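You operate a simulated robot arm through the tools that you are given. There is no shell and no other tool. Be economical: measure what you need, move in short steps, check, and stop when the job is done.

Carry out the task below with a simulated two-armed robot. There is one attempt and no reset: what you move stays moved.

Task
Rinse injector 02 till its flow tube runs clear.
Fine: its blue switch to Rinse, red switch On, handwheel 02 wide open and left so; once clear, red switch Off and blue switch to Closed; the skid's other controls stay.

It is judged by the outcome, as a careful person would: the job done as asked, and still so three seconds after it is handed in. It fails if anything else is knocked over, pushed out of place, dropped, spilled or broken.

Robot
Two 7-joint arms with fingered hands on one trunk, on a base that drives. Base frame: it is fixed to the floor where the robot stands at the start and does not move with it; the origin is under the middle of the robot, x ahead of it, y to its left, z up. Readings come in m, degrees, newtons and seconds.
The left shoulder is at the start at [0.07, 0.154, 1.172], the right one opposite. With the tool pointing down near the work surface each hand reaches from about 0.1 to 0.66 m from the robot's upright axis, wherever it stands, measured 20 degrees to its own side. Places, roughly: black dial [0.4, -0.4, 0.5]; black switch on the motor box [1.3, -1, 0.7]; blue button [0.4, -0.4, 0.6]; blue valve handle [1.3, -1.1, 0.4]; fan cover [1.3, -0.9, 0.8]; first blue paddle [0.5, -0.3, 0.7]; first orange lever [0.7, -0.3, 0.8]; first red handwheel [0.6, -0.4, 0.9]; flow tube 02 [0.8, -0.2, 0.7]; green knob [1.4, -0.9, 0.3]; green tap handle [0.6, -0.1, 0.7]; grey fan [1.3, -0.9, 0.8]; grey handwheel [0.4, -0.3, 0.4]; purple valve handle [0.8, 0.2, 0.4]; red switch [0.8, 0.3, 0.5]; red valve handle beside the pump [1.5, -0.8, 0.4]. Payload 3.9 kg a hand.
The tool frame of a hand sits at the grasp point between the pads (the TCP): z along the fingers, y along the line on which they close. The tips reach 0.03 m beyond it. Largest opening 0.104 m; the body of the gripper starts 0.035 m behind the TCP. The gripper is a hand of 4 fingers: y runs from the thumb to the fingers, the wrist lies at [-0.017, -0.104, -0.178] in the tool frame.
Orientation is told as [roll, pitch, yaw] about the base's x, y, z axes, in that order, counted from this pose: with the fingers straight down and the wrist toward the robot, the tool's x, y and z point along [0, 1, 0], [1, 0, 0] and [0, 0, -1] of the base frame.

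Tools
- The arms move only by the tool step_arm. It takes "left_targets", "right_targets" or both (then of equal length, played together; a hand with none holds still); each is a list that holds one entry, the list of rows, each a list of 6 numbers: the shift along the base's x, y, z in units of 500 mm (1.0 is 500 mm), then the turn, a rotation vector about the base's x, y, z in units of 60 degrees (1.0 is 60 degrees). In form: [[[x, y, z, wx, wy, wz], ...]]. A call has 1 to 10 rows; each row is the pose to reach, as a shift and turn from the pose commanded when the call began. A call with a number of a shift or a turn outside -1 to 1 is refused whole. Each row takes 0.2 s and may step no farther than 0.05 m and 8.6 degrees from the row before; otherwise, the whole call is refused. A pose out of reach is approached as far as the arm can. The call stops where the force on the tool passes 40 N (or 10 N more than at its start, if that is more) or the arm is blocked; 0.2 s more then pass. In this call time passes only in rows, and 0.2 s behind the last. The reply holds the time, the measured pose of the TCP, the force on the tool along the base axes, the opening and the grip force, in the units named above and with some noise, with the torque about the TCP (base axes, N m) and any sound that the robot's microphone picked up, and new pictures: "show" is both (left out), scene, wrist or none (wrist: the cameras of the hands that moved).
- Cameras (640 x 400 px; columns grow to the right, rows downward): "scene" is now at [0.141, -0.012, 1.3819]; the picture's right is [-0.06, -1.00, 0.00], its down [-0.70, 0.04, -0.71] and it looks along [0.71, -0.04, -0.70] (base axes); focal length 214 px, centre (320, 200). "left" rides on the left gripper at [-0.066, -0.09, -0.126] in its tool frame; the picture's right is [-0.78, -0.30, 0.56], its down [0.57, -0.70, 0.43] and it looks along [0.27, 0.65, 0.71] (tool axes); focal length 275 px, centre (320, 200). "right" rides on the right gripper at [0.066, -0.09, -0.126] in its tool frame; the picture's right is [-0.78, 0.30, -0.56], its down [-0.57, -0.70, 0.42] and it looks along [-0.27, 0.65, 0.71] (tool axes); focal length 275 px, centre (320, 200). There is no depth. A picture from a camera that has moved, and an enlarged one, comes with that camera's place and axes in the base frame and with its lens. The place of the scene camera against the robot may be out by one fixed shift of up to 0.018 m in any direction.
- slide_trunk(by): slides the trunk up (or, below 0, down) by that many m; the arms and the scene camera ride with it, the base frame stays. It gives what a move gives, with no picture.
- roll_base(legs): drives the robot by 1 to 6 legs, each [ahead, turn to the left] in m and degrees, along the robot's own axes; the way and the turn of a leg run together, so that a leg with both is an arc; at most 1.5 m and 180 degrees a leg. The arms and the cameras ride along, it lands a little off, and it stops where it bumps. It gives what a move gives, and a new picture of the scene camera.
- finger_targets(index, middle, ring, thumb_bend, thumb_turn, hand): sets how far each is bent, from 0 (flat) to 1 (curled in); at 0.3 the hand is open as for a grip, at 0.7 the pads meet at the TCP. One left out holds its place. A second passes; each finger stops where it meets its share of the squeeze, and holds until it gets a number again. It is the only way to open and close the hand. It gives what a move gives, with no picture; readings hold the bend of each and the force on the fingers (four entries, about 0 where the hand has none), thumb and palm. thumb_turn goes from beside the hand (0) to across from the fingers (1), as for a grip.
- head_to(pan, tilt): turns the head with the scene camera to pan (to the left, within 86 degrees either way) and tilt (down, from -29 to 69), counted from straight ahead of the robot. It gives what a move gives, and a new picture of the scene camera.
- enlarge(camera, box): a new picture of the part [left, top, right, bottom] of that camera's present view, enlarged. The clock stands still meanwhile.
- job_done(): hands the job in; it is judged then, once.

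Work in short steps. Places have to be worked out from the pictures, the camera data and where the tool is seen: move nearer, look again, correct. Check each grasp and each placing, and mend what went wrong. You have 120 turns and 260 pictures in all, those below and enlarged ones among them. Open the grippers and draw the arms clear of the work before you hand the job in, unless the task says otherwise.

The tools are called after ">>>" as name(argument=value, ...) on one line, values as JSON. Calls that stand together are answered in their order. step_arm: Moves the arms, as the interface text tells. Its arguments: {"type":"object","properties":{"left_targets":{"type":"array","items":{"type":"array","items":{"type":"array","items":{"type":"number"}}}},"right_targets":{"type":"array","items":{"type":"array","items":{"type":"array","items":{"type":"number"}}}},"show":{"type":"string","enum":["both","scene","wrist","none"]}},"required":[]} The other tools are called the same way: slide_trunk (by) slides the trunk up or down; finger_targets (index, middle, ring, thumb_bend, thumb_turn, hand) moves the fingers one by one; roll_base (legs) drives the base; head_to (pan, tilt) turns the head that bears the scene camera; enlarge (camera, box) takes an enlarged picture of a part of a camera's view; job_done () hands the job in.

At the start:

```text
clock: 0.0
left_tool_pos: [0.5709, 0.2032, 1.2282]
left_tool_rot: [0.0, 0.0, 0.0]
left_force: [0.8, 0.0, 0.1]
left_torque: [-0.01, -0.04, 0.01]
left_opening: 0.1036
left_grasp_force: 0.1
left_shape: jaw
left_bend: [0.3, 0.3, 0.3, 0.3, 0.97]
left_finger forces: [0.0, 0.0, 0.0, 0.1, 0.0, 0.1]
right_tool_pos: [0.5596, -0.236, 1.239]
right_tool_rot: [0.1, 0.1, -0.1]
right_force: [-0.4, -0.4, 1.2]
right_torque: [-0.01, 0.01, -0.02]
right_opening: 0.1038
right_grasp_force: 0.0
right_shape: jaw
right_bend: [0.3, 0.3, 0.3, 0.3, 0.97]
right_finger forces: [0.1, 0.1, 0.1, 0.0, 0.1, 0.0]
trunk travel left (down, up): [-0.625, 0.315]
robot x, y, heading: [0.0006, 0.0009, 0.1]
head pan, tilt: [-3.4, 44.7]
```

scene: 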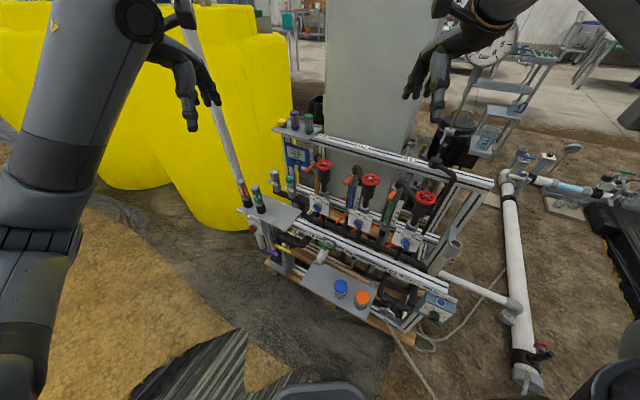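
right: 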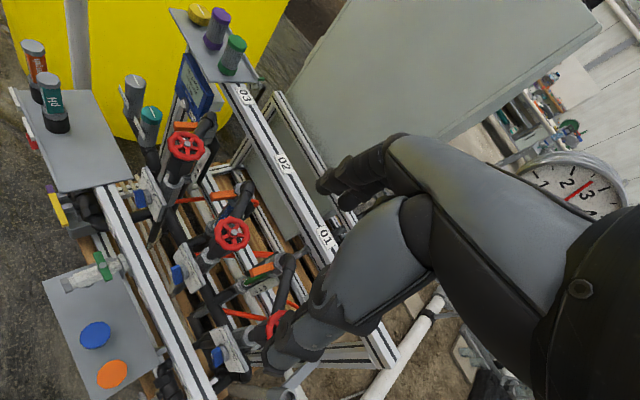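
left: 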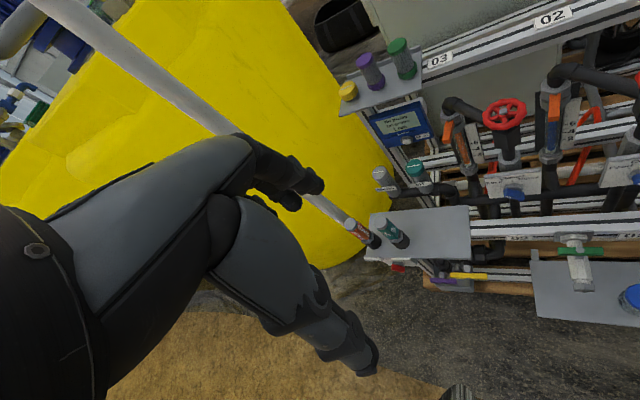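

I start by looking closely at the skid from the scene camera and the right-hand camera.

>>> enlarge(camera="scene", box=[240, 100, 500, 340])

>>> enlarge(camera="right", box=[120, 60, 400, 400])

>>> enlarge(camera="left", box=[340, 0, 640, 320])

```text
1.67 times, centred on (370, 220) of scene
camera zoom: at [0.141, -0.012, 1.3819], right [-0.06, -1.0, 0.0], down [-0.7, 0.04, -0.71], along [0.71, -0.04, -0.7], focal length 358 px, centre (237, 167)
```

zoom: 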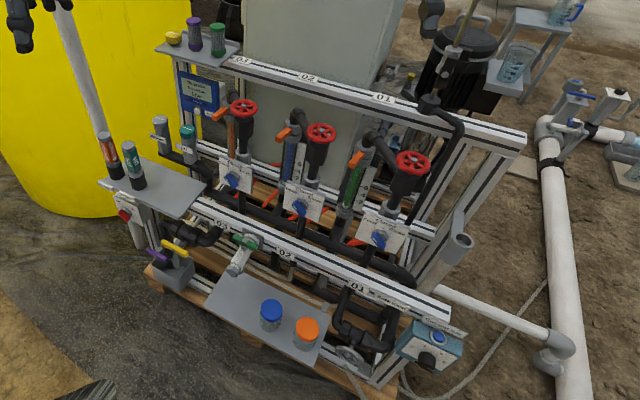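

```text
1.18 times, centred on (260, 230) of right
camera zoom: at [0.4688, -0.1698, 1.3628], right [0.3, -0.78, 0.56], down [-0.7, -0.57, -0.42], along [0.65, -0.27, -0.71], focal length 324 px, centre (391, 165)
```

zoom: 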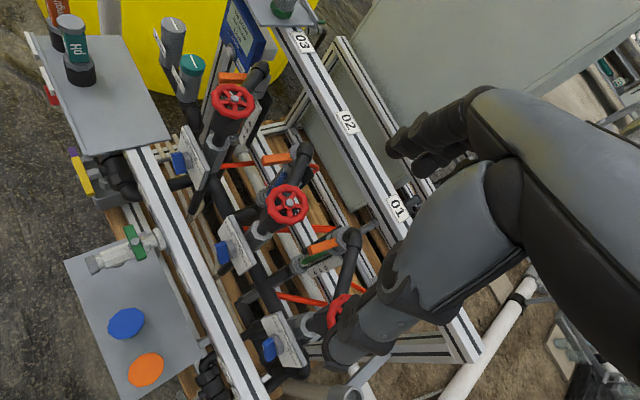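

```text
1.25 times, centred on (490, 160) of left
camera zoom: at [0.4822, 0.1386, 1.3547], right [-0.3, -0.78, -0.56], down [-0.7, 0.57, -0.42], along [0.65, 0.27, -0.71], focal length 344 px, centre (108, 250)
```

zoom: 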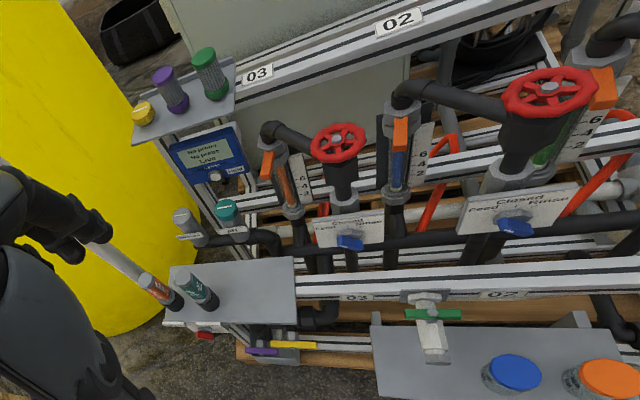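

Handwheel 02 comes out near (0.69,-0.21,0.92), paddle 02 near (0.635,-0.174,0.755), the red switch near (0.85,0.30,0.5). I look closer at each.

>>> enlarge(camera="left", box=[560, 130, 640, 200])

>>> enlarge(camera="scene", box=[330, 160, 400, 250])

>>> enlarge(camera="scene", box=[230, 170, 310, 280])

```text
5.71 times, centred on (600, 165) of left
camera zoom: at [0.4822, 0.1386, 1.3547], right [-0.3, -0.78, -0.56], down [-0.7, 0.57, -0.42], along [0.65, 0.27, -0.71], focal length 1573 px, centre (-1280, 400)
```

zoom: 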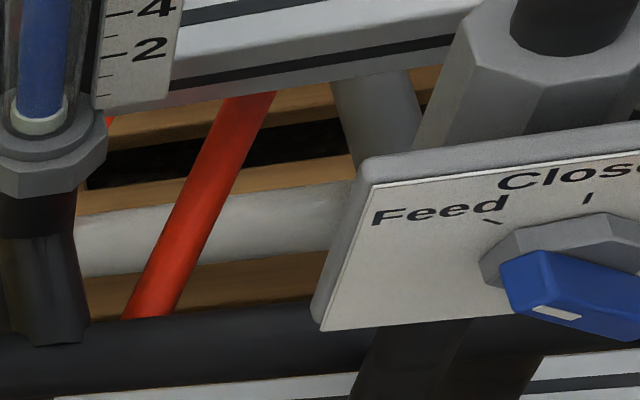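

```text
4.44 times, centred on (365, 205) of scene
camera zoom: at [0.141, -0.012, 1.3819], right [-0.06, -1.0, 0.0], down [-0.7, 0.04, -0.71], along [0.71, -0.04, -0.7], focal length 953 px, centre (120, 178)
```

zoom: 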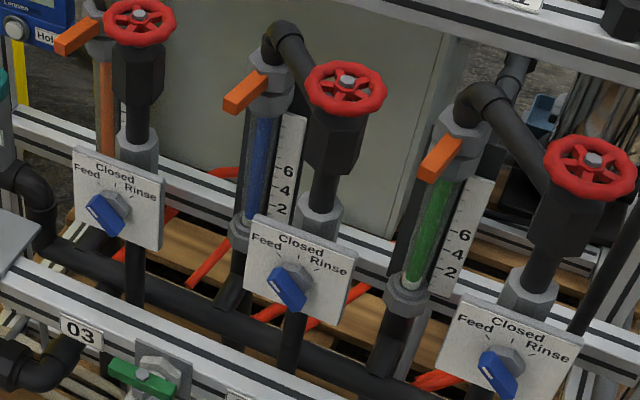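

```text
3.64 times, centred on (270, 225) of scene
camera zoom: at [0.141, -0.012, 1.3819], right [-0.06, -1.0, 0.0], down [-0.7, 0.04, -0.71], along [0.71, -0.04, -0.7], focal length 780 px, centre (502, 109)
```

zoom: 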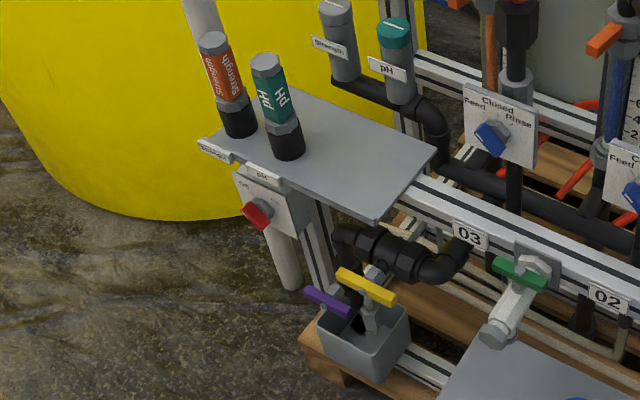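

All paddles seem to be at Closed, tube 02 is full of blue. I bring the right hand lower in front of paddle 02 to see it and the wheel close up.

>>> step_arm(right_targets=[[[-0.015, 0.0225, -0.09, 0, 0, 0], [-0.03, 0.045, -0.18, 0, 0, 0], [-0.045, 0.0675, -0.27, 0, 0, 0], [-0.06, 0.09, -0.36, 0, 0, 0], [-0.075, 0.1125, -0.45, 0, 0, 0], [-0.09, 0.135, -0.54, 0, 0, 0], [-0.105, 0.1575, -0.63, 0, 0, 0], [-0.12, 0.18, -0.7, 0, 0, 0]]])

```text
clock: 1.8
left_tool_pos: [0.5711, 0.2021, 1.2285]
left_tool_rot: [0.0, 0.1, 0.0]
left_force: [-0.8, -0.6, -0.4]
left_torque: [0.05, 0.02, 0.0]
left_opening: 0.1037
left_grasp_force: 0.0
left_shape: jaw
left_bend: [0.3, 0.3, 0.3, 0.3, 0.97]
left_finger forces: [0.0, 0.1, 0.1, 0.0, 0.0, 0.0]
right_tool_pos: [0.5016, -0.1429, 0.8907]
right_tool_rot: [0.0, 0.0, -0.1]
right_force: [-0.9, 0.8, 0.4]
right_torque: [-0.03, -0.01, -0.01]
right_opening: 0.1037
right_grasp_force: 0.2
right_shape: jaw
right_bend: [0.3, 0.3, 0.3, 0.3, 0.97]
right_finger forces: [0.1, 0.0, 0.0, 0.1, 0.0, 0.1]
trunk travel left (down, up): [-0.625, 0.315]
robot x, y, heading: [0.0001, 0.0024, -0.3]
head pan, tilt: [-3.4, 44.7]
camera scene: at [0.1413, -0.0118, 1.3819], right [-0.06, -1.0, 0.0], down [-0.7, 0.04, -0.71], along [0.71, -0.04, -0.7], focal length 214 px, centre (320, 200)
camera right: at [0.4119, -0.0775, 1.0138], right [0.3, -0.78, 0.56], down [-0.7, -0.57, -0.42], along [0.65, -0.27, -0.71], focal length 275 px, centre (320, 200)
```

scene: 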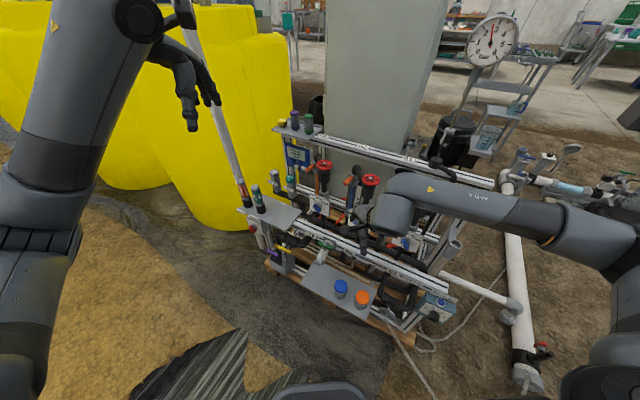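
right: 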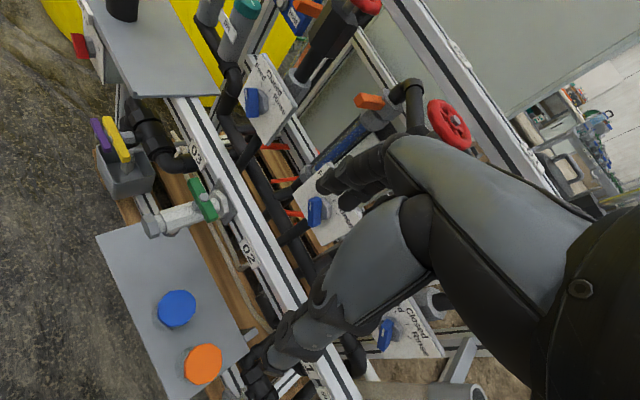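

The hand is above the front rail and the paddles are visible; I enlarge paddles 02, 03 and the wheel.

>>> enlarge(camera="right", box=[230, 50, 390, 250])

>>> enlarge(camera="right", box=[290, 150, 370, 250])

>>> enlarge(camera="right", box=[40, 10, 130, 80])

```text
2.00 times, centred on (310, 150) of right
camera zoom: at [0.4119, -0.0775, 1.0138], right [0.3, -0.78, 0.56], down [-0.7, -0.57, -0.42], along [0.65, -0.27, -0.71], focal length 551 px, centre (340, 300)
```

zoom: 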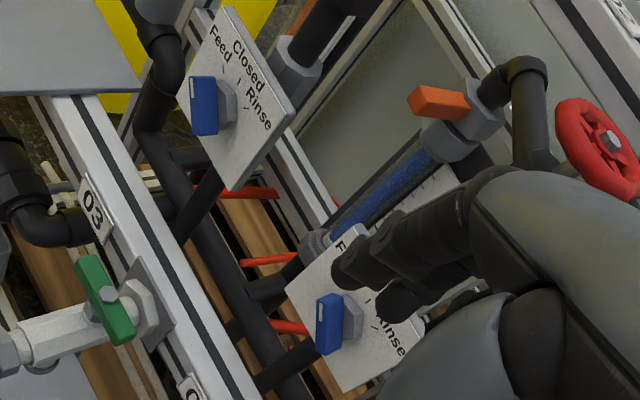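

```text
4.00 times, centred on (330, 200) of right
camera zoom: at [0.4119, -0.0775, 1.0138], right [0.3, -0.78, 0.56], down [-0.7, -0.57, -0.42], along [0.65, -0.27, -0.71], focal length 1101 px, centre (280, 200)
```

zoom: 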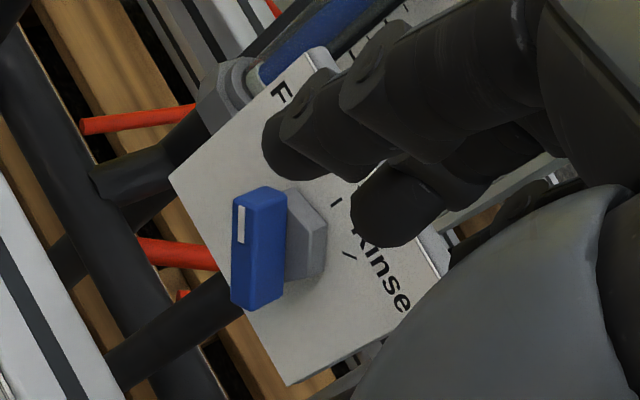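

```text
5.71 times, centred on (85, 45) of right
camera zoom: at [0.4119, -0.0775, 1.0138], right [0.3, -0.78, 0.56], down [-0.7, -0.57, -0.42], along [0.65, -0.27, -0.71], focal length 1573 px, centre (1663, 1086)
```

zoom: 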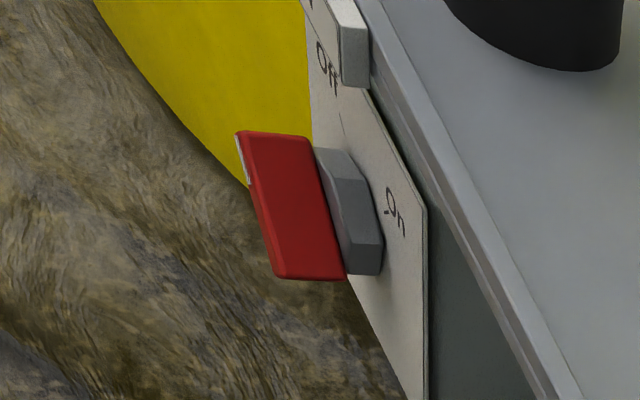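

All three blue paddles carry their white mark toward Feed (upper-left); the red switch is far to the left (skid faces about yaw −27°). I want to shift the robot along the skid so both hands serve; first look at the floor to the left.

>>> head_to(pan=50, tilt=60)

>>> head_to(pan=-3.4, tilt=68)

```text
clock: 3.0
left_tool_pos: [0.5721, 0.2032, 1.2297]
left_tool_rot: [0.0, 0.1, 0.1]
left_force: [-0.1, -0.3, -0.6]
left_torque: [0.01, 0.03, 0.0]
left_opening: 0.1038
left_grasp_force: 0.1
left_shape: jaw
left_bend: [0.3, 0.3, 0.3, 0.3, 0.97]
left_finger forces: [0.0, 0.0, 0.0, 0.0, 0.0, 0.0]
right_tool_pos: [0.5021, -0.1434, 0.8905]
right_tool_rot: [0.0, -0.1, 0.1]
right_force: [0.5, -0.4, -0.3]
right_torque: [0.0, 0.0, 0.04]
right_opening: 0.1036
right_grasp_force: 0.0
right_shape: jaw
right_bend: [0.3, 0.3, 0.3, 0.3, 0.97]
right_finger forces: [0.1, 0.0, 0.1, 0.0, 0.1, 0.1]
trunk travel left (down, up): [-0.625, 0.315]
robot x, y, heading: [0.0016, 0.0023, 0.2]
head pan, tilt: [50.0, 60.0]
camera scene: at [0.1025, 0.0438, 1.3621], right [0.77, -0.64, 0.0], down [-0.56, -0.66, -0.5], along [0.32, 0.38, -0.87], focal length 214 px, centre (320, 200)
```

scene: 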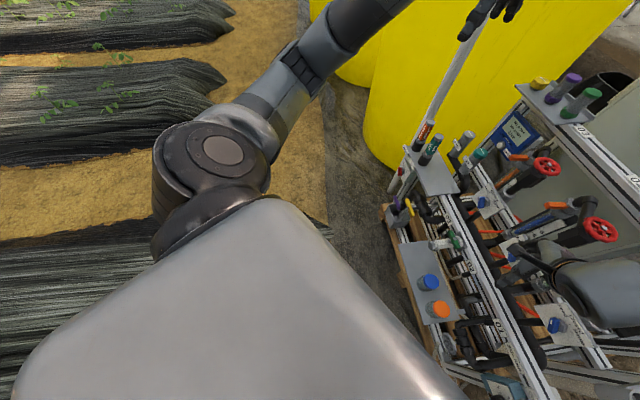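

```text
clock: 4.2
left_tool_pos: [0.572, 0.2027, 1.2283]
left_tool_rot: [0.0, 0.0, 0.0]
left_force: [-0.7, 0.1, -0.4]
left_torque: [0.03, -0.01, 0.01]
left_opening: 0.1039
left_grasp_force: 0.1
left_shape: jaw
left_bend: [0.3, 0.3, 0.3, 0.3, 0.97]
left_finger forces: [0.0, 0.1, 0.0, 0.0, 0.0, 0.0]
right_tool_pos: [0.5017, -0.1436, 0.8899]
right_tool_rot: [0.0, 0.0, 0.0]
right_force: [0.3, 0.9, 0.6]
right_torque: [0.01, -0.04, 0.01]
right_opening: 0.1038
right_grasp_force: 0.2
right_shape: jaw
right_bend: [0.3, 0.3, 0.3, 0.3, 0.97]
right_finger forces: [0.0, 0.1, 0.0, 0.0, 0.0, 0.1]
trunk travel left (down, up): [-0.625, 0.315]
robot x, y, heading: [-0.0011, 0.0005, 0.0]
head pan, tilt: [-3.4, 68.0]
camera scene: at [0.1165, -0.0105, 1.3534], right [-0.06, -1.0, 0.0], down [-0.93, 0.05, -0.37], along [0.37, -0.02, -0.93], focal length 214 px, centre (320, 200)
```

scene: 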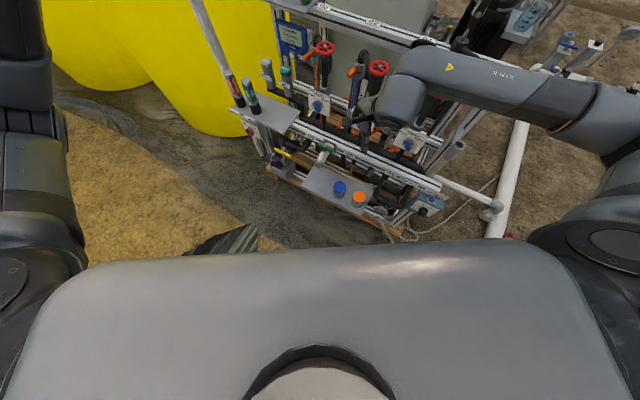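

Raised bed rows lie to the left of y≈0.35, so I'll make only a modest forward-left shift. First lift the right hand clear of the skid.

>>> step_arm(right_targets=[[[-0.02, 0, 0.09, 0, 0, 0], [-0.04, 0, 0.18, 0, 0, 0], [-0.08, 0, 0.26, 0, 0, 0], [-0.14, 0, 0.33, 0, 0, 0], [-0.2, 0, 0.4, 0, 0, 0], [-0.25, 0, 0.48, 0, 0, 0]]], show="none")

>>> roll_base(legs=[[0, 28], [0.15, 0], [0, -55]])

```text
clock: 5.6
left_tool_pos: [0.5702, 0.2032, 1.2287]
left_tool_rot: [-0.1, 0.0, 0.1]
left_force: [0.3, 0.0, -0.5]
left_torque: [0.0, 0.0, 0.04]
left_opening: 0.1036
left_grasp_force: 0.2
left_shape: jaw
left_bend: [0.3, 0.3, 0.3, 0.3, 0.97]
left_finger forces: [0.0, 0.0, 0.0, 0.0, 0.0, 0.0]
right_tool_pos: [0.3716, -0.1464, 1.1266]
right_tool_rot: [-0.2, 0.0, 0.0]
right_force: [-0.7, -0.2, 1.4]
right_torque: [0.01, 0.0, -0.02]
right_opening: 0.1036
right_grasp_force: 0.0
right_shape: jaw
right_bend: [0.3, 0.3, 0.3, 0.3, 0.97]
right_finger forces: [0.0, 0.0, 0.1, 0.0, 0.1, 0.1]
trunk travel left (down, up): [-0.625, 0.315]
robot x, y, heading: [-0.0022, 0.0031, -0.2]
head pan, tilt: [-3.4, 68.0]
```

```text
clock: 10.9
left_tool_pos: [0.7377, -0.0083, 1.2285]
left_tool_rot: [0.0, 0.1, -27.1]
left_force: [0.8, -0.2, -1.1]
left_torque: [-0.01, -0.04, -0.01]
left_opening: 0.1036
left_grasp_force: 0.0
left_shape: jaw
left_bend: [0.3, 0.3, 0.3, 0.3, 0.97]
left_finger forces: [0.1, 0.0, 0.0, 0.0, 0.0, 0.0]
right_tool_pos: [0.4031, -0.2271, 1.1267]
right_tool_rot: [0.0, 0.0, -27.2]
right_force: [-0.5, -0.2, 0.0]
right_torque: [-0.03, 0.01, -0.03]
right_opening: 0.1039
right_grasp_force: 0.2
right_shape: jaw
right_bend: [0.3, 0.3, 0.3, 0.3, 0.97]
right_finger forces: [0.1, 0.1, 0.1, 0.0, 0.0, 0.0]
trunk travel left (down, up): [-0.625, 0.315]
robot x, y, heading: [0.1369, 0.0707, -26.9]
head pan, tilt: [-3.4, 68.0]
camera scene: at [0.24, 0.0139, 1.3534], right [-0.51, -0.86, 0.0], down [-0.8, 0.47, -0.37], along [0.32, -0.19, -0.93], focal length 214 px, centre (320, 200)
```

scene: 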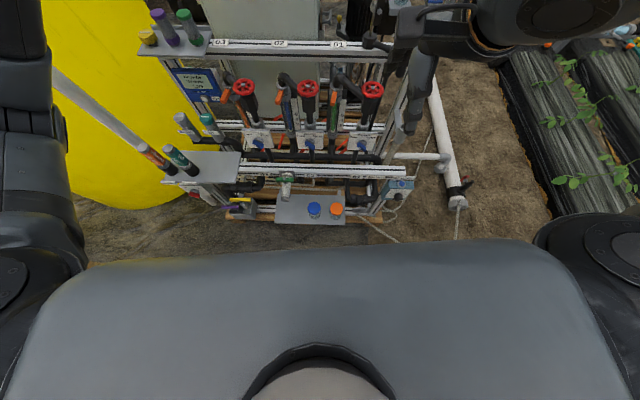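

No bump; robot now at (0.137,0.071) facing the skid almost squarely. I move the thumb aside and pitch the right hand forward in mid-air, then look at it.

>>> finger_targets(hand="right", thumb_turn=0, thumb_bend=0.3)

>>> step_arm(right_targets=[[[0.028, 0.036, -0.036, -0.06, -0.103, -0.007], [0.056, 0.072, -0.072, -0.12, -0.206, -0.014], [0.083, 0.108, -0.108, -0.18, -0.309, -0.021], [0.111, 0.145, -0.145, -0.24, -0.412, -0.028], [0.139, 0.181, -0.181, -0.3, -0.515, -0.035], [0.167, 0.217, -0.217, -0.36, -0.618, -0.042], [0.194, 0.254, -0.254, -0.417, -0.722, -0.05]]])

>>> head_to(pan=-3, tilt=45)

```text
clock: 11.9
left_tool_pos: [0.737, -0.0087, 1.2287]
left_tool_rot: [0.0, 0.1, -27.1]
left_force: [-0.3, 0.8, -0.2]
left_torque: [0.03, -0.01, -0.01]
left_opening: 0.1038
left_grasp_force: 0.0
left_shape: jaw
left_bend: [0.3, 0.3, 0.3, 0.3, 0.97]
left_finger forces: [0.0, 0.1, 0.1, 0.0, 0.0, 0.0]
right_tool_pos: [0.4, -0.2275, 1.1264]
right_tool_rot: [-0.1, 0.0, -27.2]
right_force: [0.2, -0.5, 0.1]
right_torque: [0.0, 0.0, 0.01]
right_opening: 0.1396
right_grasp_force: 0.0
right_shape: fingers
right_bend: [0.3, 0.3, 0.3, 0.3, 0.0]
right_finger forces: [0.0, 0.0, 0.1, 0.1, 0.0, 0.1]
trunk travel left (down, up): [-0.625, 0.315]
robot x, y, heading: [0.1356, 0.0729, -27.5]
head pan, tilt: [-3.4, 68.0]
```

```text
clock: 13.5
left_tool_pos: [0.7395, -0.0026, 1.2279]
left_tool_rot: [-0.2, 0.0, -27.1]
left_force: [-0.3, 0.7, 0.0]
left_torque: [0.0, 0.01, 0.01]
left_opening: 0.1037
left_grasp_force: 0.1
left_shape: jaw
left_bend: [0.3, 0.3, 0.3, 0.3, 0.97]
left_finger forces: [0.0, 0.0, 0.0, 0.1, 0.0, 0.1]
right_tool_pos: [0.5002, -0.1002, 1.0021]
right_tool_rot: [-1.1, -50.2, -30.0]
right_force: [0.3, 0.7, -1.1]
right_torque: [-0.05, -0.04, -0.01]
right_opening: 0.1396
right_grasp_force: 0.0
right_shape: fingers
right_bend: [0.3, 0.3, 0.3, 0.3, 0.0]
right_finger forces: [0.1, 0.0, 0.0, 0.0, 0.0, 0.0]
right hand out of reach, approached as far as the arm can: row 1, 2, 3, 4, 5
trunk travel left (down, up): [-0.625, 0.315]
robot x, y, heading: [0.1362, 0.0754, -27.0]
head pan, tilt: [-3.4, 68.0]
camera scene: at [0.2416, 0.0193, 1.3532], right [-0.51, -0.86, 0.0], down [-0.8, 0.47, -0.38], along [0.32, -0.19, -0.93], focal length 214 px, centre (320, 200)
camera right: at [0.4019, 0.036, 1.0102], right [-0.6, -0.54, 0.59], down [-0.4, -0.44, -0.8], along [0.69, -0.72, 0.05], focal length 275 px, centre (320, 200)
```

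scene: 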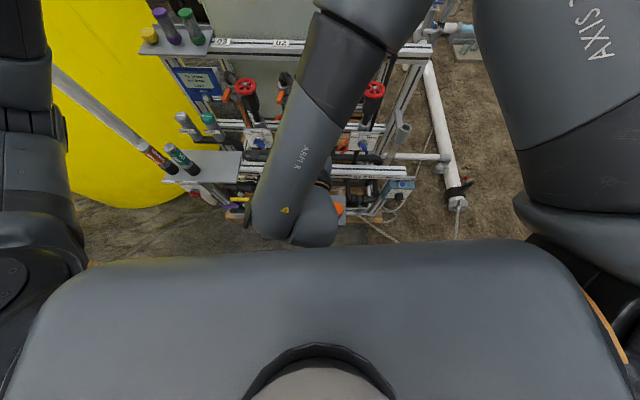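
right: 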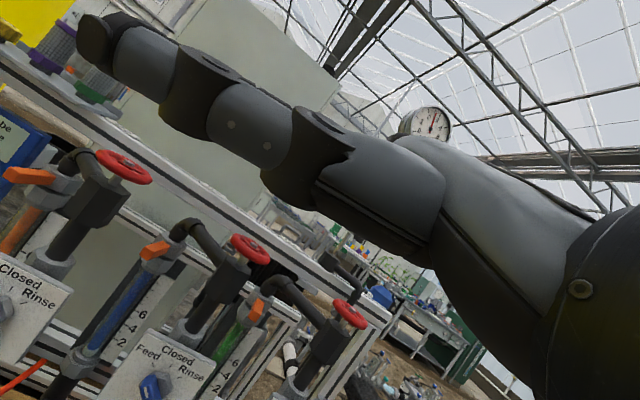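

```text
clock: 14.4
left_tool_pos: [0.7375, -0.0086, 1.2277]
left_tool_rot: [0.0, 0.0, -27.2]
left_force: [0.9, -0.3, 0.2]
left_torque: [-0.02, 0.0, -0.01]
left_opening: 0.1035
left_grasp_force: 0.1
left_shape: jaw
left_bend: [0.3, 0.3, 0.3, 0.3, 0.97]
left_finger forces: [0.1, 0.0, 0.0, 0.0, 0.1, 0.0]
right_tool_pos: [0.4994, -0.1052, 1.0012]
right_tool_rot: [-0.3, -49.8, -30.9]
right_force: [-0.7, 0.3, -0.2]
right_torque: [0.0, 0.05, 0.01]
right_opening: 0.1396
right_grasp_force: 0.1
right_shape: fingers
right_bend: [0.3, 0.3, 0.3, 0.3, 0.0]
right_finger forces: [0.1, 0.0, 0.0, 0.1, 0.0, 0.1]
trunk travel left (down, up): [-0.625, 0.315]
robot x, y, heading: [0.1392, 0.0752, -27.2]
head pan, tilt: [-3.0, 45.0]
camera scene: at [0.2611, 0.001, 1.3814], right [-0.5, -0.86, 0.0], down [-0.61, 0.36, -0.71], along [0.61, -0.35, -0.71], focal length 214 px, centre (320, 200)
```

scene: 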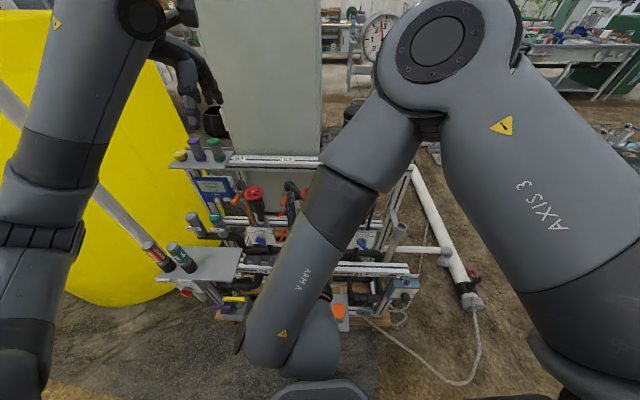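

Turned sideways the thumb blocks the wrist view. I fold it into the palm instead and look.

>>> finger_targets(hand="right", thumb_turn=1, thumb_bend=1)

>>> enlarge(camera="right", box=[0, 0, 640, 400])

```text
clock: 15.4
left_tool_pos: [0.7382, -0.0086, 1.2282]
left_tool_rot: [-0.1, 0.1, -27.1]
left_force: [1.2, 0.0, 0.0]
left_torque: [-0.01, 0.01, 0.0]
left_opening: 0.1036
left_grasp_force: 0.2
left_shape: jaw
left_bend: [0.3, 0.3, 0.3, 0.3, 0.97]
left_finger forces: [0.0, 0.0, 0.0, 0.0, 0.0, 0.1]
right_tool_pos: [0.4974, -0.104, 0.9991]
right_tool_rot: [-1.4, -50.0, -29.8]
right_force: [-0.5, 0.1, 1.2]
right_torque: [0.0, -0.01, 0.01]
right_opening: 0.0277
right_grasp_force: 0.1
right_shape: fingers
right_bend: [0.29, 0.3, 0.3, 0.99, 1.0]
right_finger forces: [0.0, 0.0, 0.0, 0.0, 0.0, 0.1]
trunk travel left (down, up): [-0.625, 0.315]
robot x, y, heading: [0.1376, 0.0737, -27.2]
head pan, tilt: [-3.0, 45.0]
```

```text
1.00 times, centred on (320, 200) of right (not enlarged: the box is as wide or as high as the picture)
camera zoom: at [0.3995, 0.0313, 1.0087], right [-0.6, -0.54, 0.6], down [-0.41, -0.44, -0.8], along [0.69, -0.72, 0.04], focal length 275 px, centre (320, 200)
```

zoom: 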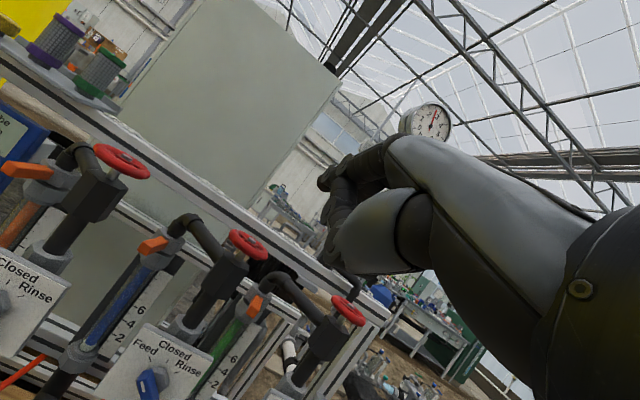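

Thumb is out of the way. I lower the hand to just in front-left of paddle 02.

>>> step_arm(right_targets=[[[0.01, 0.016, -0.09, 0, 0, 0], [0.02, 0.032, -0.18, 0, 0, 0], [0.03, 0.05, -0.27, 0, 0, 0], [0.04, 0.07, -0.36, 0, 0, 0], [0.05, 0.085, -0.45, 0, 0, 0], [0.06, 0.1, -0.52, 0, 0, 0]]])

```text
clock: 16.1
left_tool_pos: [0.7387, -0.008, 1.2278]
left_tool_rot: [0.2, 0.1, -27.0]
left_force: [-0.1, 0.4, -0.3]
left_torque: [0.04, 0.01, -0.03]
left_opening: 0.1037
left_grasp_force: 0.0
left_shape: jaw
left_bend: [0.3, 0.3, 0.3, 0.3, 0.97]
left_finger forces: [0.1, 0.1, 0.1, 0.1, 0.1, 0.0]
right_tool_pos: [0.5485, -0.1335, 0.9196]
right_tool_rot: [9.2, -51.2, -48.4]
right_force: [0.4, 0.1, -0.3]
right_torque: [-0.03, -0.01, 0.01]
right_opening: 0.0273
right_grasp_force: 0.0
right_shape: fingers
right_bend: [0.29, 0.3, 0.3, 0.99, 1.0]
right_finger forces: [0.0, 0.0, 0.0, 0.0, 0.0, 0.0]
trunk travel left (down, up): [-0.625, 0.315]
robot x, y, heading: [0.1364, 0.0755, -27.1]
head pan, tilt: [-3.0, 45.0]
stopped in row 3 (right hand): the arm was blocked; the commanded pose is now the measured one
camera scene: at [0.2622, 0.0007, 1.3814], right [-0.5, -0.86, 0.0], down [-0.61, 0.36, -0.71], along [0.61, -0.35, -0.71], focal length 214 px, centre (320, 200)
camera right: at [0.476, 0.0167, 0.9325], right [-0.74, -0.46, 0.5], down [-0.4, -0.3, -0.87], along [0.54, -0.84, 0.04], focal length 275 px, centre (320, 200)
```

scene: 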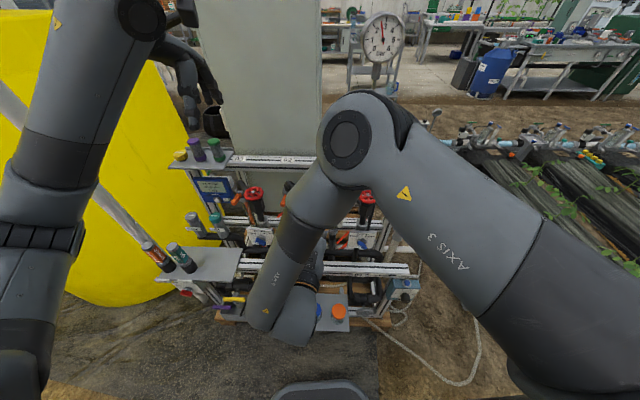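
right: 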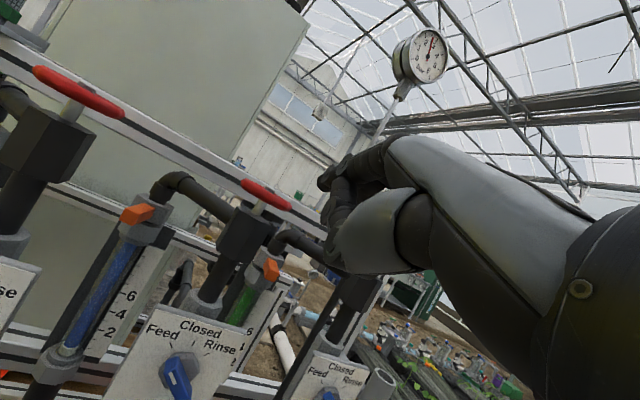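

The arm is folded too tightly here (joint limit, no contact force). I back the robot away a bit with a gentle arc, then face the skid again.

>>> roll_base(legs=[[-0.17, 25], [0, -27]])

```text
clock: 19.2
left_tool_pos: [0.5673, 0.0206, 1.2284]
left_tool_rot: [0.0, 0.1, -28.7]
left_force: [0.6, -0.7, 0.1]
left_torque: [-0.02, 0.0, -0.05]
left_opening: 0.1037
left_grasp_force: 0.0
left_shape: jaw
left_bend: [0.3, 0.3, 0.3, 0.3, 0.97]
left_finger forces: [0.0, 0.1, 0.1, 0.1, 0.0, 0.1]
right_tool_pos: [0.3755, -0.0989, 0.9209]
right_tool_rot: [9.3, -51.3, -49.9]
right_force: [-0.1, 0.2, 0.1]
right_torque: [0.0, 0.0, 0.01]
right_opening: 0.0279
right_grasp_force: 0.1
right_shape: fingers
right_bend: [0.29, 0.3, 0.3, 0.99, 1.0]
right_finger forces: [0.0, 0.0, 0.0, 0.0, 0.0, 0.0]
trunk travel left (down, up): [-0.625, 0.315]
robot x, y, heading: [-0.0289, 0.1121, -28.7]
head pan, tilt: [-3.0, 45.0]
camera scene: at [0.091, 0.0432, 1.3815], right [-0.52, -0.85, 0.0], down [-0.6, 0.37, -0.71], along [0.6, -0.37, -0.71], focal length 214 px, centre (320, 200)
```

scene: 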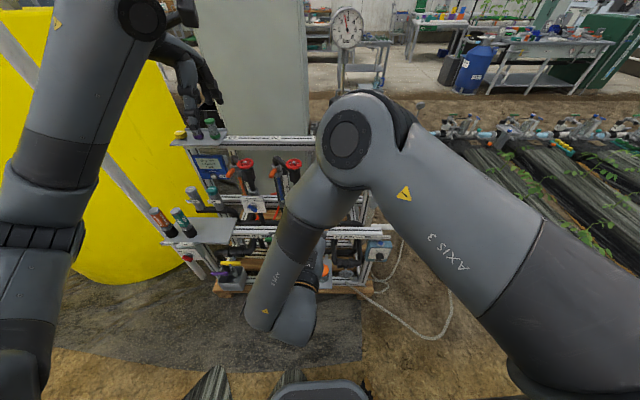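

Now more room. I extend the right hand forward and straighten its heading, still above the skid's front.

>>> step_arm(right_targets=[[[0.04, 0.02, 0.03, -0.013, 0.015, 0.043], [0.09, 0.045, 0.05, -0.026, 0.03, 0.086], [0.14, 0.07, 0.06, -0.039, 0.045, 0.129], [0.19, 0.09, 0.06, -0.052, 0.06, 0.172], [0.25, 0.12, 0.06, -0.064, 0.075, 0.215]]])

```text
clock: 19.9
left_tool_pos: [0.5683, 0.0202, 1.2272]
left_tool_rot: [0.1, 0.1, -28.6]
left_force: [-0.5, 0.3, 0.2]
left_torque: [-0.01, -0.01, 0.01]
left_opening: 0.1039
left_grasp_force: 0.0
left_shape: jaw
left_bend: [0.3, 0.3, 0.3, 0.3, 0.97]
left_finger forces: [0.0, 0.0, 0.0, 0.0, 0.1, 0.0]
right_tool_pos: [0.4088, -0.0847, 0.8969]
right_tool_rot: [3.8, -42.5, -43.6]
right_force: [0.3, -0.1, -0.3]
right_torque: [0.01, 0.02, 0.0]
right_opening: 0.0275
right_grasp_force: 0.2
right_shape: fingers
right_bend: [0.29, 0.3, 0.3, 0.99, 1.0]
right_finger forces: [0.1, 0.0, 0.0, 0.0, 0.0, 0.0]
trunk travel left (down, up): [-0.625, 0.315]
robot x, y, heading: [-0.033, 0.118, -28.6]
head pan, tilt: [-3.0, 45.0]
stopped in row 3 (right hand): the arm was blocked; the commanded pose is now the measured one
camera scene: at [0.0915, 0.0428, 1.3815], right [-0.52, -0.85, 0.0], down [-0.6, 0.37, -0.71], along [0.6, -0.37, -0.71], focal length 214 px, centre (320, 200)
camera right: at [0.336, 0.0622, 0.9293], right [-0.65, -0.5, 0.57], down [-0.52, -0.25, -0.81], along [0.55, -0.83, -0.1], focal length 275 px, centre (320, 200)
```

scene: 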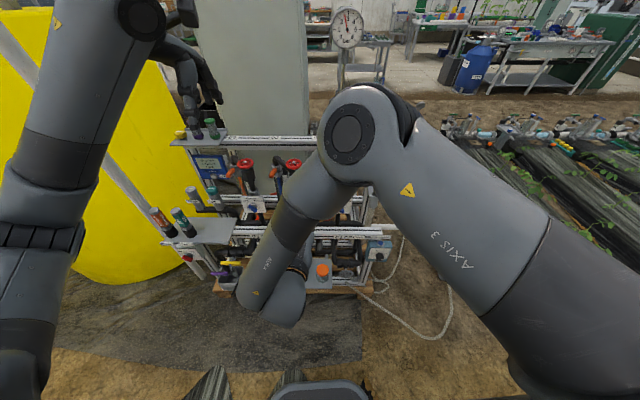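
right: 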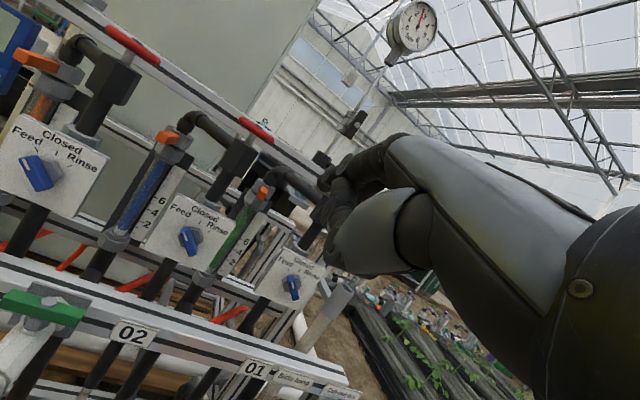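

Joint-limit again with the hand pitched forward. I'll use a mostly fingers-down hand instead (pitch ~15°), which reached well earlier; rotate back while lifting.

>>> step_arm(right_targets=[[[0, 0, 0.05, 0.056, 0.074, 0.034], [0, 0, 0.12, 0.112, 0.148, 0.068], [0, 0, 0.18, 0.168, 0.222, 0.102], [0, 0, 0.24, 0.224, 0.296, 0.136], [0.02, 0, 0.28, 0.278, 0.367, 0.173]]])

```text
clock: 21.1
left_tool_pos: [0.5671, 0.0199, 1.2278]
left_tool_rot: [0.1, 0.1, -28.7]
left_force: [0.0, 0.0, -0.3]
left_torque: [-0.02, -0.01, -0.04]
left_opening: 0.1037
left_grasp_force: 0.1
left_shape: jaw
left_bend: [0.3, 0.3, 0.3, 0.3, 0.97]
left_finger forces: [0.0, 0.1, 0.0, 0.0, 0.0, 0.1]
right_tool_pos: [0.4172, -0.0844, 1.0361]
right_tool_rot: [3.4, -15.1, -32.3]
right_force: [-0.8, -0.4, 0.7]
right_torque: [0.04, 0.03, 0.01]
right_opening: 0.0276
right_grasp_force: 0.0
right_shape: fingers
right_bend: [0.29, 0.3, 0.3, 0.99, 1.0]
right_finger forces: [0.0, 0.1, 0.0, 0.0, 0.1, 0.0]
trunk travel left (down, up): [-0.625, 0.315]
robot x, y, heading: [-0.0303, 0.1163, -28.8]
head pan, tilt: [-3.0, 45.0]
camera scene: at [0.091, 0.0416, 1.3814], right [-0.53, -0.85, 0.0], down [-0.6, 0.37, -0.71], along [0.6, -0.37, -0.71], focal length 214 px, centre (320, 200)
camera right: at [0.3463, 0.029, 1.1366], right [-0.3, -0.76, 0.57], down [-0.76, -0.16, -0.62], along [0.57, -0.62, -0.53], focal length 275 px, centre (320, 200)
```

scene: 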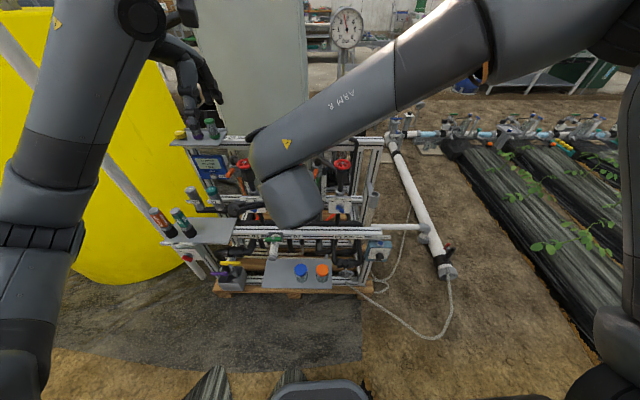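
right: 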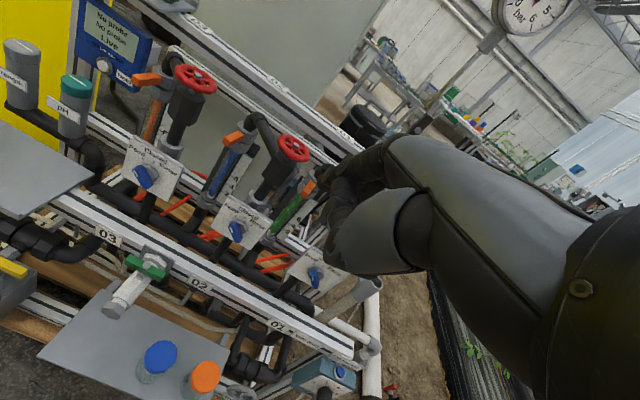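

Elbow now lies naturally to the right. Drive 0.10 m closer.

>>> roll_base(legs=[[0.1, 0]])

```text
clock: 22.3
left_tool_pos: [0.6447, -0.0236, 1.2313]
left_tool_rot: [0.0, -0.3, -28.7]
left_force: [0.4, 0.5, 0.0]
left_torque: [-0.03, -0.01, 0.01]
left_opening: 0.1038
left_grasp_force: 0.0
left_shape: jaw
left_bend: [0.3, 0.3, 0.3, 0.3, 0.97]
left_finger forces: [0.0, 0.0, 0.0, 0.1, 0.1, 0.0]
right_tool_pos: [0.4966, -0.1275, 1.0393]
right_tool_rot: [3.4, -15.5, -32.4]
right_force: [-0.3, 1.0, -0.3]
right_torque: [-0.01, 0.0, -0.01]
right_opening: 0.0276
right_grasp_force: 0.1
right_shape: fingers
right_bend: [0.29, 0.3, 0.3, 0.99, 1.0]
right_finger forces: [0.0, 0.1, 0.0, 0.0, 0.0, 0.0]
trunk travel left (down, up): [-0.625, 0.315]
robot x, y, heading: [0.0565, 0.0691, -28.7]
head pan, tilt: [-3.0, 45.0]
camera scene: at [0.1688, 0.0, 1.3824], right [-0.53, -0.85, 0.0], down [-0.6, 0.37, -0.71], along [0.61, -0.37, -0.7], focal length 214 px, centre (320, 200)
```

scene: 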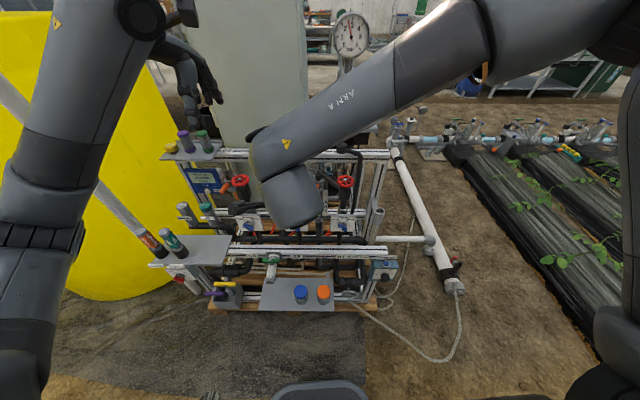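

Now lower the hand to front-left of paddle 02, staying short of it.

>>> step_arm(right_targets=[[[0.022, 0.018, -0.085, 0, 0, 0], [0.044, 0.036, -0.17, 0, 0, 0], [0.066, 0.054, -0.255, 0, 0, 0], [0.09, 0.072, -0.34, 0, 0, 0], [0.112, 0.09, -0.425, 0, 0, 0], [0.134, 0.108, -0.506, 0, 0, 0]]])

```text
clock: 23.7
left_tool_pos: [0.6533, -0.0254, 1.2274]
left_tool_rot: [0.0, 0.0, -28.7]
left_force: [0.5, 0.5, 0.3]
left_torque: [-0.03, 0.02, -0.01]
left_opening: 0.1035
left_grasp_force: 0.1
left_shape: jaw
left_bend: [0.3, 0.3, 0.3, 0.3, 0.97]
left_finger forces: [0.0, 0.0, 0.1, 0.0, 0.0, 0.0]
right_tool_pos: [0.5704, -0.0788, 0.7838]
right_tool_rot: [3.2, -15.3, -32.4]
right_force: [0.7, 0.8, 0.4]
right_torque: [0.01, 0.0, 0.04]
right_opening: 0.0275
right_grasp_force: 0.0
right_shape: fingers
right_bend: [0.29, 0.3, 0.3, 0.99, 1.0]
right_finger forces: [0.0, 0.1, 0.1, 0.1, 0.0, 0.0]
trunk travel left (down, up): [-0.625, 0.315]
robot x, y, heading: [0.0503, 0.0723, -28.7]
head pan, tilt: [-3.0, 45.0]
camera scene: at [0.1769, -0.0031, 1.3815], right [-0.53, -0.85, 0.0], down [-0.6, 0.37, -0.71], along [0.6, -0.37, -0.71], focal length 214 px, centre (320, 200)
camera right: at [0.5003, 0.0355, 0.8836], right [-0.3, -0.76, 0.57], down [-0.76, -0.16, -0.63], along [0.57, -0.63, -0.53], focal length 275 px, centre (320, 200)
```

scene: 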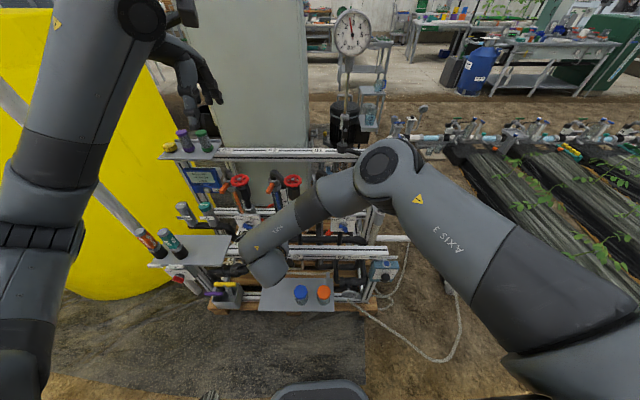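
right: 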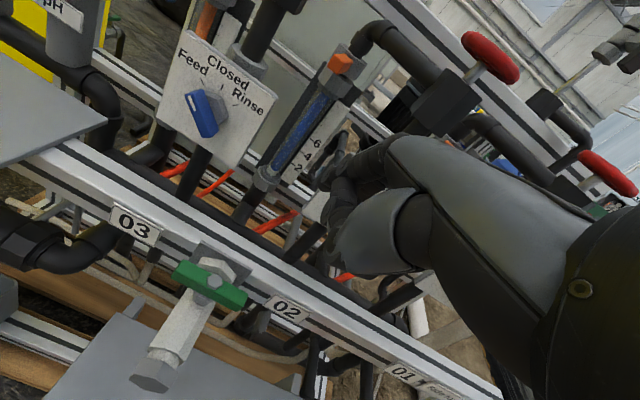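

I enlarge the fingertip area to see where the tips are.

>>> enlarge(camera="right", box=[270, 110, 450, 290])

>>> enlarge(camera="scene", box=[210, 160, 370, 310])

```text
2.22 times, centred on (360, 200) of right
camera zoom: at [0.5003, 0.0355, 0.8836], right [-0.3, -0.76, 0.57], down [-0.76, -0.16, -0.63], along [0.57, -0.63, -0.53], focal length 612 px, centre (231, 200)
```

zoom: 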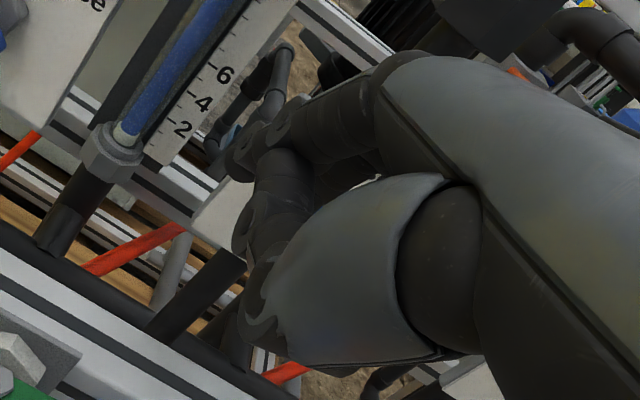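

```text
2.67 times, centred on (290, 235) of scene
camera zoom: at [0.1769, -0.0031, 1.3815], right [-0.53, -0.85, 0.0], down [-0.6, 0.37, -0.71], along [0.6, -0.37, -0.71], focal length 572 px, centre (400, 107)
```

zoom: 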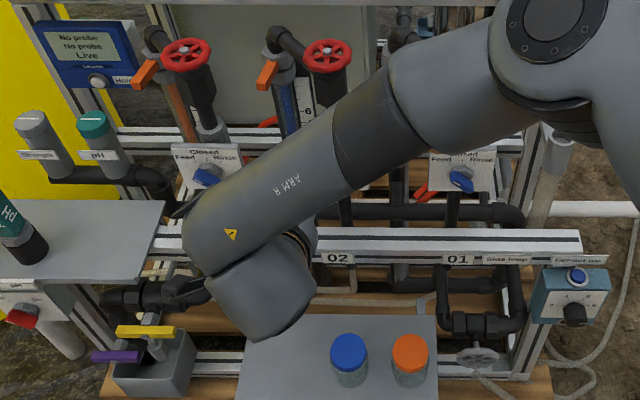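

Rail labels triangulate consistently (skid yaw −32.6°). I shift the fingers 27 mm left, then forward ~58 mm and 20 mm down so the fingertips sit left of the paddle's marked end.

>>> step_arm(right_targets=[[[0.0292, 0.0454, 0, 0, 0, 0], [0.07, 0.02, -0.02, 0, 0, 0], [0.1, 0.0, -0.04, 0, 0, 0], [0.127, -0.017, -0.04, 0, 0, 0]]])

```text
clock: 24.7
left_tool_pos: [0.6524, -0.026, 1.2278]
left_tool_rot: [-0.1, 0.0, -28.7]
left_force: [0.3, 0.3, -0.2]
left_torque: [0.02, 0.02, -0.03]
left_opening: 0.1041
left_grasp_force: 0.0
left_shape: jaw
left_bend: [0.3, 0.3, 0.3, 0.3, 0.97]
left_finger forces: [0.0, 0.0, 0.1, 0.0, 0.0, 0.0]
right_tool_pos: [0.6343, -0.0859, 0.7642]
right_tool_rot: [3.3, -15.2, -32.5]
right_force: [0.8, -0.3, 1.1]
right_torque: [0.03, 0.02, 0.04]
right_opening: 0.0275
right_grasp_force: 0.0
right_shape: fingers
right_bend: [0.29, 0.3, 0.3, 0.99, 1.0]
right_finger forces: [0.1, 0.0, 0.1, 0.0, 0.1, 0.0]
trunk travel left (down, up): [-0.625, 0.315]
robot x, y, heading: [0.0517, 0.0741, -28.8]
head pan, tilt: [-3.0, 45.0]
camera scene: at [0.1761, -0.0032, 1.3815], right [-0.53, -0.85, 0.0], down [-0.6, 0.37, -0.71], along [0.6, -0.37, -0.71], focal length 214 px, centre (320, 200)
camera right: at [0.5629, 0.029, 0.8645], right [-0.3, -0.76, 0.57], down [-0.76, -0.16, -0.62], along [0.57, -0.63, -0.53], focal length 275 px, centre (320, 200)
```

scene: 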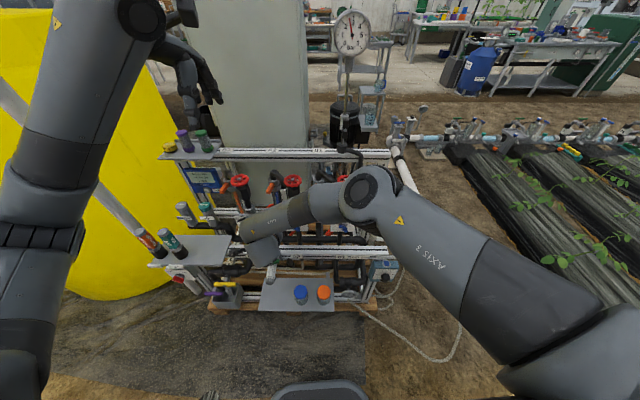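
right: 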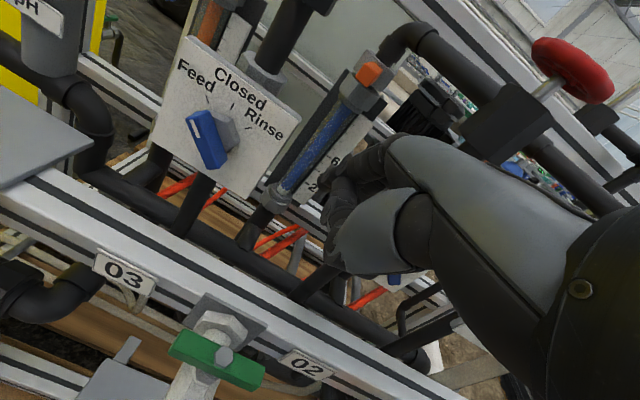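

Paddle 02 shows just below the hand in the wrist view; enlarge to judge relative depth.

>>> enlarge(camera="right", box=[300, 130, 460, 320])

>>> enlarge(camera="scene", box=[210, 170, 350, 290])

```text
2.11 times, centred on (380, 225) of right
camera zoom: at [0.5629, 0.029, 0.8645], right [-0.3, -0.76, 0.57], down [-0.76, -0.16, -0.62], along [0.57, -0.63, -0.53], focal length 580 px, centre (194, 147)
```

zoom: 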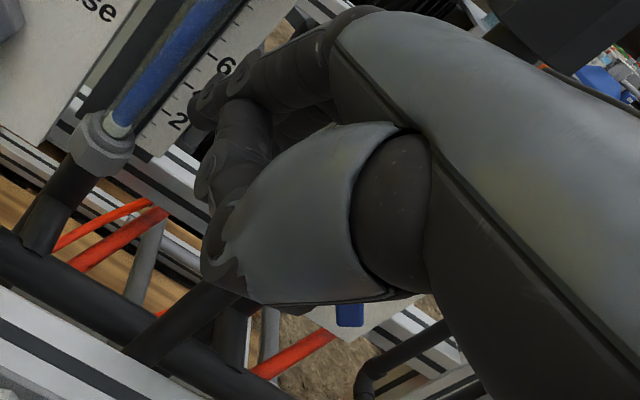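

```text
3.33 times, centred on (280, 230) of scene
camera zoom: at [0.1761, -0.0032, 1.3815], right [-0.53, -0.85, 0.0], down [-0.6, 0.37, -0.71], along [0.6, -0.37, -0.71], focal length 715 px, centre (453, 100)
```

zoom: 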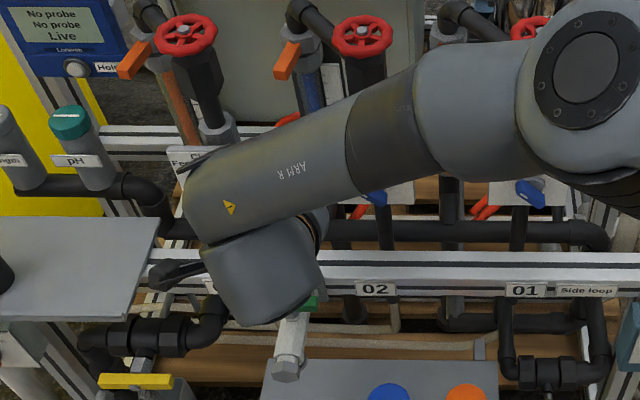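

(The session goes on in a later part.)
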